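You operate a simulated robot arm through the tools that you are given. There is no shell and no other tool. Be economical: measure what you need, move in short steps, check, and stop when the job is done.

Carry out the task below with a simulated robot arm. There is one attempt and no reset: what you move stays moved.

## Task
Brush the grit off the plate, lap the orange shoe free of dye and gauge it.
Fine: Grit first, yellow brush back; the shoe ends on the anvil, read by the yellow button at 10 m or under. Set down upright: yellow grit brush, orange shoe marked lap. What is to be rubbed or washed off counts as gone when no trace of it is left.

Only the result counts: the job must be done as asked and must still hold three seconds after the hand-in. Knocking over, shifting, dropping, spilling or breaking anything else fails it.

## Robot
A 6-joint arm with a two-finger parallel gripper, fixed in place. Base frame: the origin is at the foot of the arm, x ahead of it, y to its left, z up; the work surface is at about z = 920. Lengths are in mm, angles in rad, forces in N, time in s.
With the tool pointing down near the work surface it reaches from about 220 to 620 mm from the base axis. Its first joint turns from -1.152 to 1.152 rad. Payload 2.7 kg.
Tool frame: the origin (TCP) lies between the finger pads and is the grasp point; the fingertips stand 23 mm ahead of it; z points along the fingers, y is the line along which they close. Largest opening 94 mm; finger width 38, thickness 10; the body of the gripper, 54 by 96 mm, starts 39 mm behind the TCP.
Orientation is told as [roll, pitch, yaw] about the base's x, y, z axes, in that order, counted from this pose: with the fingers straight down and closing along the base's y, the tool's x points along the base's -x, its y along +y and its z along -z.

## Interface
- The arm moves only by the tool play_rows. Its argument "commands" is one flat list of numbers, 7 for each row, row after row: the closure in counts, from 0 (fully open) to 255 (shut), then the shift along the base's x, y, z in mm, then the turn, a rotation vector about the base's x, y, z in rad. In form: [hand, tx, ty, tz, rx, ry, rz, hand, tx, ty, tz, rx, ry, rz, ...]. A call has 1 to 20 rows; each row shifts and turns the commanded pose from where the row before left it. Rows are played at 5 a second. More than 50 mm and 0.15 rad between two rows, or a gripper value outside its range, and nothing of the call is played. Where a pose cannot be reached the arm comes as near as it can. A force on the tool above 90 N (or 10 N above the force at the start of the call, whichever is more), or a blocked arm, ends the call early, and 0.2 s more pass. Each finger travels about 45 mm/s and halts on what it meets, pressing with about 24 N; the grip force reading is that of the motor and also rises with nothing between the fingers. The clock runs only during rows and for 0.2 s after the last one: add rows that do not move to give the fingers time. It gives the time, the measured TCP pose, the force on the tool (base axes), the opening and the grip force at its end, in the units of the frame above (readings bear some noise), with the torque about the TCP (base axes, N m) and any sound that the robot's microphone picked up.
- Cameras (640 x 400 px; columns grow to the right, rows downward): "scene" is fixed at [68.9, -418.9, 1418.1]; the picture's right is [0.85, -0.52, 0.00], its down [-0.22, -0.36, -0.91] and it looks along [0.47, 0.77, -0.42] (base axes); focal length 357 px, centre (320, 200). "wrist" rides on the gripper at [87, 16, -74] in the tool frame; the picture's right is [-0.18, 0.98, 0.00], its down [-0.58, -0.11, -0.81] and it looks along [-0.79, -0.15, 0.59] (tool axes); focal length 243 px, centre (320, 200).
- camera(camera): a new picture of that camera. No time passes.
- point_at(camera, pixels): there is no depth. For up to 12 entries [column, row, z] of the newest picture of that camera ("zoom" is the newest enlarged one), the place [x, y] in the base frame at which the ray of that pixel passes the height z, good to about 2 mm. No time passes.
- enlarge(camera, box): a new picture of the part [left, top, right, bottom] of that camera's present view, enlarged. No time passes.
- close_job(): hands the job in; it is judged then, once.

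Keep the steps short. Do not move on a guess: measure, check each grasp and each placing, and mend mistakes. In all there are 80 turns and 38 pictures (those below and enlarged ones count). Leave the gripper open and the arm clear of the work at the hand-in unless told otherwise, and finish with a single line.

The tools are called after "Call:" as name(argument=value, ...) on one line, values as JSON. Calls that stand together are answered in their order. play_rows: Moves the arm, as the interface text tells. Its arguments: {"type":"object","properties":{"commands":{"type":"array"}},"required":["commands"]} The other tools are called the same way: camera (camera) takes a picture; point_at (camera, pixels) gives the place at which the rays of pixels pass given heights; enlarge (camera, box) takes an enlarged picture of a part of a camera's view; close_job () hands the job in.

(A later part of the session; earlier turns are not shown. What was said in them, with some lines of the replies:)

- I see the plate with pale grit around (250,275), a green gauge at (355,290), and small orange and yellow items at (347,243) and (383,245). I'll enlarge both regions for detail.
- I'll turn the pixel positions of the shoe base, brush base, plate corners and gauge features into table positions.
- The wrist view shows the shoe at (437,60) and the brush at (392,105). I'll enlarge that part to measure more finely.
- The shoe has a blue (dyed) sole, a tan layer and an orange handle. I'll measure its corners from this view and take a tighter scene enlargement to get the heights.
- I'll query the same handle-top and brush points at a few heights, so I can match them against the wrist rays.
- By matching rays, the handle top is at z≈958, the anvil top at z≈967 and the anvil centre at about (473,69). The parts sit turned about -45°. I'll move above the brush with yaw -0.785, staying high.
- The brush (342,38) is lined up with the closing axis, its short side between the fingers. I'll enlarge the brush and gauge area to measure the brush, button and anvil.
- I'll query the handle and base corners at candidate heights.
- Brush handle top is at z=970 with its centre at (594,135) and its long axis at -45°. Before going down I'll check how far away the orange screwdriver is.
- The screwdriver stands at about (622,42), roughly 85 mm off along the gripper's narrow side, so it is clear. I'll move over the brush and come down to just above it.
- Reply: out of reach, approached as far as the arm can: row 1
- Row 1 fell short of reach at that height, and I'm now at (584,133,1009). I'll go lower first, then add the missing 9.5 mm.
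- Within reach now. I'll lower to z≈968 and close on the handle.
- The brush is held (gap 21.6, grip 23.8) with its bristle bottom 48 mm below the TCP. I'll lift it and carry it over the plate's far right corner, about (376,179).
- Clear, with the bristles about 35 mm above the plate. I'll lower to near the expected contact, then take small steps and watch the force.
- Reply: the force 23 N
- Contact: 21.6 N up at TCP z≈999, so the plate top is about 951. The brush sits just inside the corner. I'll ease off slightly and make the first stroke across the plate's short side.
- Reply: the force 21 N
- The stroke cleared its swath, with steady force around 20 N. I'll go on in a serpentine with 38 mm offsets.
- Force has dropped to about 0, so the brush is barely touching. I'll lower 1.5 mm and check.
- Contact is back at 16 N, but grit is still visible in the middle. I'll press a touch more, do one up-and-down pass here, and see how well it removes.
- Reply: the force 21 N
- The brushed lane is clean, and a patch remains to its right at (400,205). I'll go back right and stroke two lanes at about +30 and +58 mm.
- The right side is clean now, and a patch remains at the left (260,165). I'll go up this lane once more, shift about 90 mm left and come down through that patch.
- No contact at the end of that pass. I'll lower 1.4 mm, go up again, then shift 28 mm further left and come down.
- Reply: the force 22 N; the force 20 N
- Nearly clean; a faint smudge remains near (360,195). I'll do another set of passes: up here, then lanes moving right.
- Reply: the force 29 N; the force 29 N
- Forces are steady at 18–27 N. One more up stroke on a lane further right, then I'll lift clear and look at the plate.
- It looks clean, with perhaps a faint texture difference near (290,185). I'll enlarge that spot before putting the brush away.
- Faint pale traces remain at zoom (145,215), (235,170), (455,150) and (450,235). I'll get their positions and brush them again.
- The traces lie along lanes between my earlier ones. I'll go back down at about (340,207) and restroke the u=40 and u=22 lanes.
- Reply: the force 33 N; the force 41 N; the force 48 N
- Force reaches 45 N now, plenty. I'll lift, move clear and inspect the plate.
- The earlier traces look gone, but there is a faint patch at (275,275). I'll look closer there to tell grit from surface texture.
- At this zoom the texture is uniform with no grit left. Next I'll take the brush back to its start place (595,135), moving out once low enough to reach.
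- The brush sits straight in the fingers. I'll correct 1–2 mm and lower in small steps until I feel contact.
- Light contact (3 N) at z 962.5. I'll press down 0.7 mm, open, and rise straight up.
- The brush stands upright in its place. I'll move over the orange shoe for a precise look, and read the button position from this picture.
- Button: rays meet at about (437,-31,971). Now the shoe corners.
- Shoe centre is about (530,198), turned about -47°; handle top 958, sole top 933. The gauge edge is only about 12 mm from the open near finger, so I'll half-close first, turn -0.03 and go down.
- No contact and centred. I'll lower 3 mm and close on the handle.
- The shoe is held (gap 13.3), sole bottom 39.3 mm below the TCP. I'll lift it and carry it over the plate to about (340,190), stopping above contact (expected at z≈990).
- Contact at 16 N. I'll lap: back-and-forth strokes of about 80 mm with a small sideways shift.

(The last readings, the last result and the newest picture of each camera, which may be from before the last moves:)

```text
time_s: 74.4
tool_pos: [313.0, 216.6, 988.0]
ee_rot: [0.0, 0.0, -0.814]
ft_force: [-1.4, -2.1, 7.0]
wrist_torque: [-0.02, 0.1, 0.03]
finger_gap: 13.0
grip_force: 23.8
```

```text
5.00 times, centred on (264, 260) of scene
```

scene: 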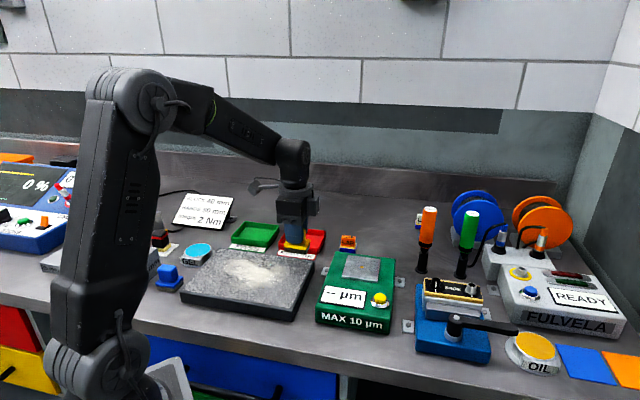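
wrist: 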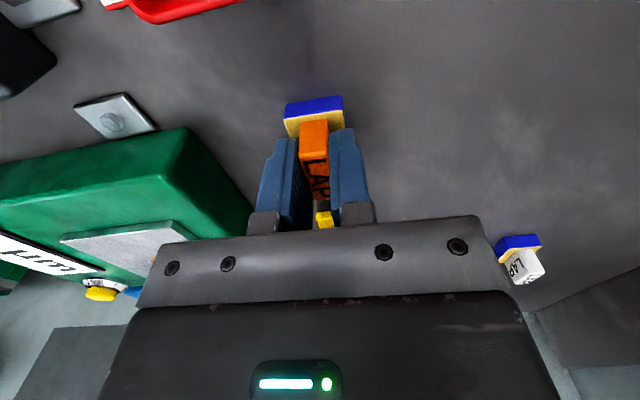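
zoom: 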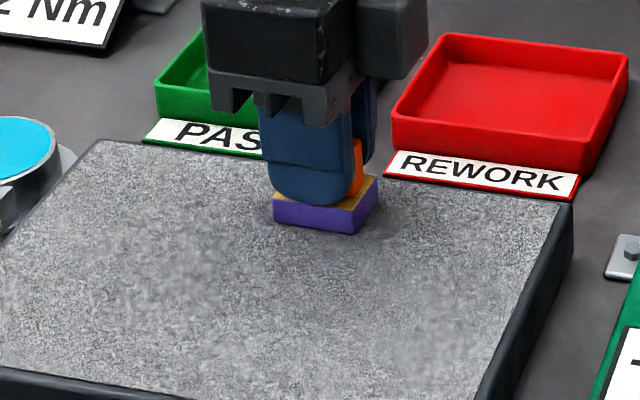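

The dye has faded to purple, so lapping works; force is down to 7 N. I'll lower 1 mm and lap more.

Call:
play_rows(commands=[255, -14, -14.2, -1, 0, 0, 0, 255, -14, -14.2, 0, 0, 0, 0, 255, -14, -14.2, 0, 0, 0, 0, 255, -14, -14.2, 0, 0, 0, 0, 255, 9, -9, 0, 0, 0, 0, 255, 14, 14.2, 0, 0, 0, 0, 255, 14, 14.2, 0, 0, 0, 0, 255, 14, 14.2, 0, 0, 0, 0, 255, 14, 14.2, 0, 0, 0, 0, 255, 9, -9, 0, 0, 0, 0, 255, -14, -14.2, -0.4, 0, 0, 0, 255, -14, -14.2, 0, 0, 0, 0, 255, -14, -14.2, 0, 0, 0, 0, 255, -14, -14.2, 0, 0, 0, 0, 255, 9, -9, 0, 0, 0, 0, 255, 14, 14.2, 0, 0, 0, 0, 255, 14, 14.2, 0, 0, 0, 0, 255, 14, 14.2, 0, 0, 0, 0, 255, 14, 14.2, 0, 0, 0, 0, 255, 0, 0, 0, 0, 0, 0])

Call:
play_rows(commands=[255, -14, -14.2, -0.6, 0, 0, 0, 255, -14, -14.2, 0, 0, 0, 0, 255, -14, -14.2, 0, 0, 0, 0, 255, -14, -14.2, 0, 0, 0, 0, 255, -9, 9, 0, 0, 0, 0, 255, 14, 14.2, 0, 0, 0, 0, 255, 14, 14.2, 0, 0, 0, 0, 255, 14, 14.2, 0, 0, 0, 0, 255, 14, 14.2, 0, 0, 0, 0, 255, -9, 9, 0, 0, 0, 0, 255, -14, -14.2, -0.4, 0, 0, 0, 255, -14, -14.2, 0, 0, 0, 0, 255, -14, -14.2, 0, 0, 0, 0, 255, -14, -14.2, 0, 0, 0, 0, 255, -9, 9, 0, 0, 0, 0, 255, 14, 14.2, 0, 0, 0, 0, 255, 14, 14.2, 0, 0, 0, 0, 255, 14, 14.2, 0, 0, 0, 0, 255, 14, 14.2, 0, 0, 0, 0, 255, 0, 0, 0, 0, 0, 0])

Call:
enlarge(camera="scene", box=[216, 230, 312, 290])

```text
time_s: 78.6
tool_pos: [340.2, 188.5, 986.7]
ee_rot: [0.0, -0.002, -0.817]
ft_force: [-5.1, -5.7, 21.3]
wrist_torque: [-0.17, 0.09, 0.03]
finger_gap: 13.2
grip_force: 24.0
```

```text
time_s: 82.8
tool_pos: [313.3, 216.0, 985.4]
ee_rot: [0.002, -0.003, -0.815]
ft_force: [-7.2, -6.6, 36.2]
wrist_torque: [-0.21, 0.26, 0.0]
finger_gap: 13.5
grip_force: 24.2
```

```text
6.67 times, centred on (264, 260) of scene
```

zoom: 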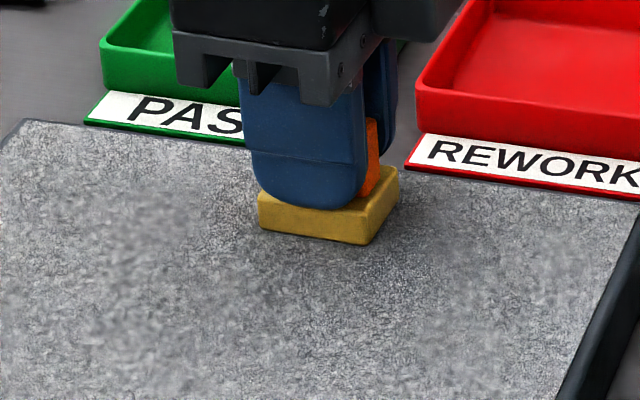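

The sole is now plain tan with no blue. I'll do two more strokes for safety, then lift.

Call:
play_rows(commands=[255, -14, -14.2, 0, 0, 0, 0, 255, -14, -14.2, 0, 0, 0, 0, 255, -14, -14.2, 0, 0, 0, 0, 255, -14, -14.2, 0, 0, 0, 0, 255, 9, -9, 0, 0, 0, 0, 255, 14, 14.2, 0, 0, 0, 0, 255, 14, 14.2, 0, 0, 0, 0, 255, 14, 14.2, 0, 0, 0, 0, 255, 14, 14.2, 0, 0, 0, 0, 255, 9, -9, 0, 0, 0, 0, 255, -14, -14.2, 0, 0, 0, 0, 255, -14, -14.2, 0, 0, 0, 0, 255, 14, 14.2, 0, 0, 0, 0, 255, 14, 14.2, 0, 0, 0, 0, 255, 0, 0, 20, 0, 0, 0, 255, 0, 0, 40, 0, 0, 0, 255, 0, 0, 0, 0, 0, 0])

```text
time_s: 86.4
tool_pos: [329.7, 198.5, 1044.3]
ee_rot: [0.001, 0.0, -0.814]
ft_force: [0.4, 0.1, -0.6]
wrist_torque: [0.01, -0.01, 0.0]
finger_gap: 13.4
grip_force: 24.3
```

Lifted clear. I'll carry the shoe over the anvil centre (473,70), squaring the yaw to -0.785, and lower to just above contact (expected z≈1002).

Call:
play_rows(commands=[255, 28.7, -25.7, 0, 0, 0, 0.03, 255, 28.7, -25.7, 0, 0, 0, 0, 255, 28.7, -25.7, 0, 0, 0, 0, 255, 28.7, -25.7, 0, 0, 0, 0, 255, 28.5, -25.7, 0, 0, 0, 0, 255, 0, 0, -20, 0, 0, 0, 255, 0, 0, -14, 0, 0, 0, 255, 0, 0, 0, 0, 0, 0])

Call:
play_rows(commands=[255, 0, 0, -3, 0, 0, 0, 255, 0, 0, -2, 0, 0, 0, 255, 0, 0, 0, 0, 0, 0])

Call:
enlarge(camera="scene", box=[304, 220, 432, 300])

```text
time_s: 88.2
tool_pos: [472.9, 69.8, 1011.2]
ee_rot: [0.0, -0.001, -0.787]
ft_force: [0.2, -0.2, -1.3]
wrist_torque: [0.02, 0.01, 0.02]
finger_gap: 13.3
grip_force: 24.0
```

```text
time_s: 89.0
tool_pos: [474.3, 71.1, 1006.2]
ee_rot: [0.0, -0.001, -0.785]
ft_force: [-0.4, 0.3, -0.1]
wrist_torque: [0.0, 0.01, 0.02]
finger_gap: 13.2
grip_force: 24.5
```

```text
5.00 times, centred on (368, 260) of scene
```

zoom: 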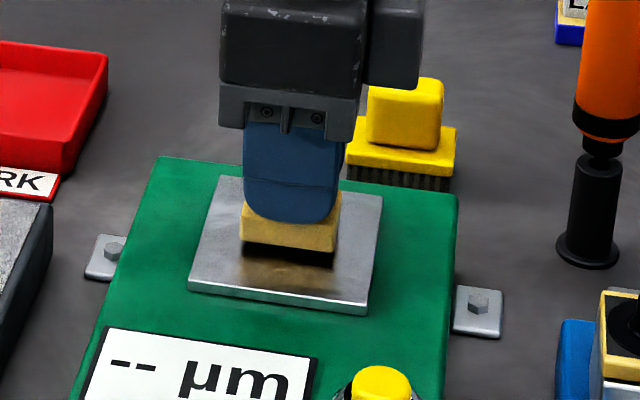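

The sole is clean on its sides, centred over the anvil and a few mm above it. Lowering in small steps to contact.

Call:
play_rows(commands=[255, 0, 0, -2, 0, 0, 0, 255, 0, 0, -1, 0, 0, 0, 255, 0, 0, -1, 0, 0, 0, 255, 0, 0, 0, 0, 0, 0])

```text
time_s: 90.0
tool_pos: [474.4, 70.2, 1002.8]
ee_rot: [0.0, -0.002, -0.786]
ft_force: [-3.0, -0.4, 7.5]
wrist_torque: [-0.01, 0.14, 0.01]
finger_gap: 13.1
grip_force: 24.2
```

Contact at 7.5 N, so the shoe is seated. I'll open and rise straight up, then close the fingers and move over the button, about (437,-31).

Call:
play_rows(commands=[180, 0, 0, 0, 0, 0, 0, 110, 0, 0, 0, 0, 0, 0, 110, 0, 0, 0, 0, 0, 0, 110, 0, 0, 0, 0, 0, 0, 110, 0, 0, 20, 0, 0, 0, 110, 0, 0, 40, 0, 0, 0, 255, -12, -33, 0, 0, 0, 0, 255, -12, -34, 0, 0, 0, 0, 255, -13, -34, 0, 0, 0, 0, 255, 0, 0, 0, 0, 0, 0, 255, 0, 0, 0, 0, 0, 0])

Call:
enlarge(camera="scene", box=[304, 230, 432, 310])

```text
time_s: 92.4
tool_pos: [437.5, -30.8, 1062.4]
ee_rot: [0.0, -0.001, -0.784]
ft_force: [-0.2, -0.4, 0.0]
wrist_torque: [-0.01, 0.0, -0.01]
finger_gap: 0.2
grip_force: 23.7
```

```text
5.00 times, centred on (368, 270) of scene
```

zoom: 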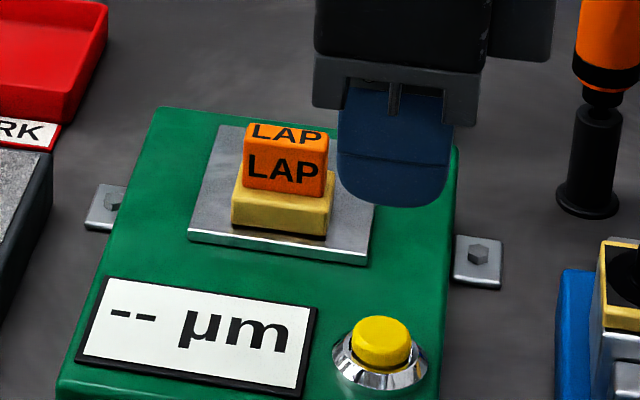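

The shoe stands upright on the anvil with no blue visible. I'll refine the button-top position from this zoom.

Call:
point_at(camera="zoom", pixels=[[381, 332, 970], [381, 332, 974], [381, 332, 978]])

```text
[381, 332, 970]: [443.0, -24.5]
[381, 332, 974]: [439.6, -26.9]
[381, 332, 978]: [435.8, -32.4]
```

Rays agree on the button top at about (438.5,-27,974). I'll shift there and lower to just above it (contact expected at TCP z≈997).

Call:
play_rows(commands=[255, 1, 4, -20, 0, 0, 0, 255, 0, 0, -25, 0, 0, 0, 255, 0, 0, -15, 0, 0, 0, 255, 0, 0, -3, 0, 0, 0, 255, 0, 0, -2, 0, 0, 0, 255, 0, 0, 0, 0, 0, 0])

Call:
play_rows(commands=[255, 0, 0, -1.5, 0, 0, 0, 255, 0, 0, -1.5, 0, 0, 0, 255, 0, 0, 0, 0, 0, 0])

```text
time_s: 93.8
tool_pos: [437.6, -26.8, 997.3]
ee_rot: [0.0, 0.0, -0.786]
ft_force: [-1.8, 1.0, 1.2]
wrist_torque: [0.0, 0.04, 0.0]
finger_gap: 0.0
grip_force: 23.6
```

```text
time_s: 94.6
tool_pos: [437.3, -26.9, 994.8]
ee_rot: [-0.001, -0.004, -0.787]
ft_force: [-1.5, -2.4, 3.0]
wrist_torque: [-0.01, 0.03, -0.02]
finger_gap: 0.0
grip_force: 23.8
heard: click
```

A click was heard, so the button registered. I'll lift off and read the display.

Call:
play_rows(commands=[255, 0, 0, 15, 0, 0, 0, 255, 0, 0, 40, 0, 0, 0, 255, 0, 0, 40, 0, 0, 0, 0, 0, 0, 0, 0, 0, 0, 0, 0, 0, 0, 0, 0, 0])

Call:
enlarge(camera="scene", box=[304, 240, 432, 320])

```text
time_s: 95.8
tool_pos: [438.7, -25.5, 1088.9]
ee_rot: [0.001, 0.0, -0.783]
ft_force: [-0.4, 0.8, 0.2]
wrist_torque: [-0.04, -0.01, -0.01]
finger_gap: 50.7
grip_force: 0.1
```

```text
5.00 times, centred on (368, 280) of scene
```

zoom: 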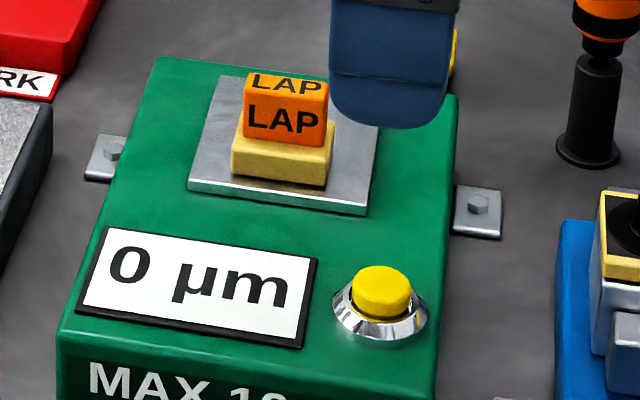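

The display reads 0 µm, under the 10 µm limit. I'll raise the open hand clear and take one last full look.

Call:
play_rows(commands=[0, 0, 0, 40, 0, 0, 0, 0, 0, 0, 40, 0, 0, 0, 0, -20, 0, 30, 0, 0, 0, 0, 0, 0, 0, 0, 0, 0])

Call:
camera(camera="scene")

```text
time_s: 96.8
tool_pos: [417.3, -25.9, 1200.3]
ee_rot: [0.0, 0.0, -0.786]
ft_force: [-0.2, 0.2, -0.6]
wrist_torque: [-0.01, -0.02, 0.03]
finger_gap: 93.8
grip_force: 0.0
```

```text
6 pictures are left
```

scene: 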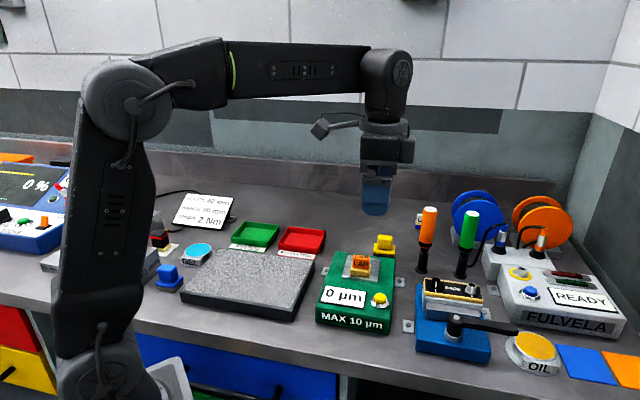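

The plate is clean, the brush is back upright, the shoe is on the anvil reading 0 µm, and the arm is clear with the hand open. Handing in.

Call:
close_job()

```text
The job is handed in.
```

Job handed in: the grit is brushed off the plate, the yellow brush is back in its place, and the orange shoe is lapped free of visible dye and stands on the anvil, reading 0 µm.
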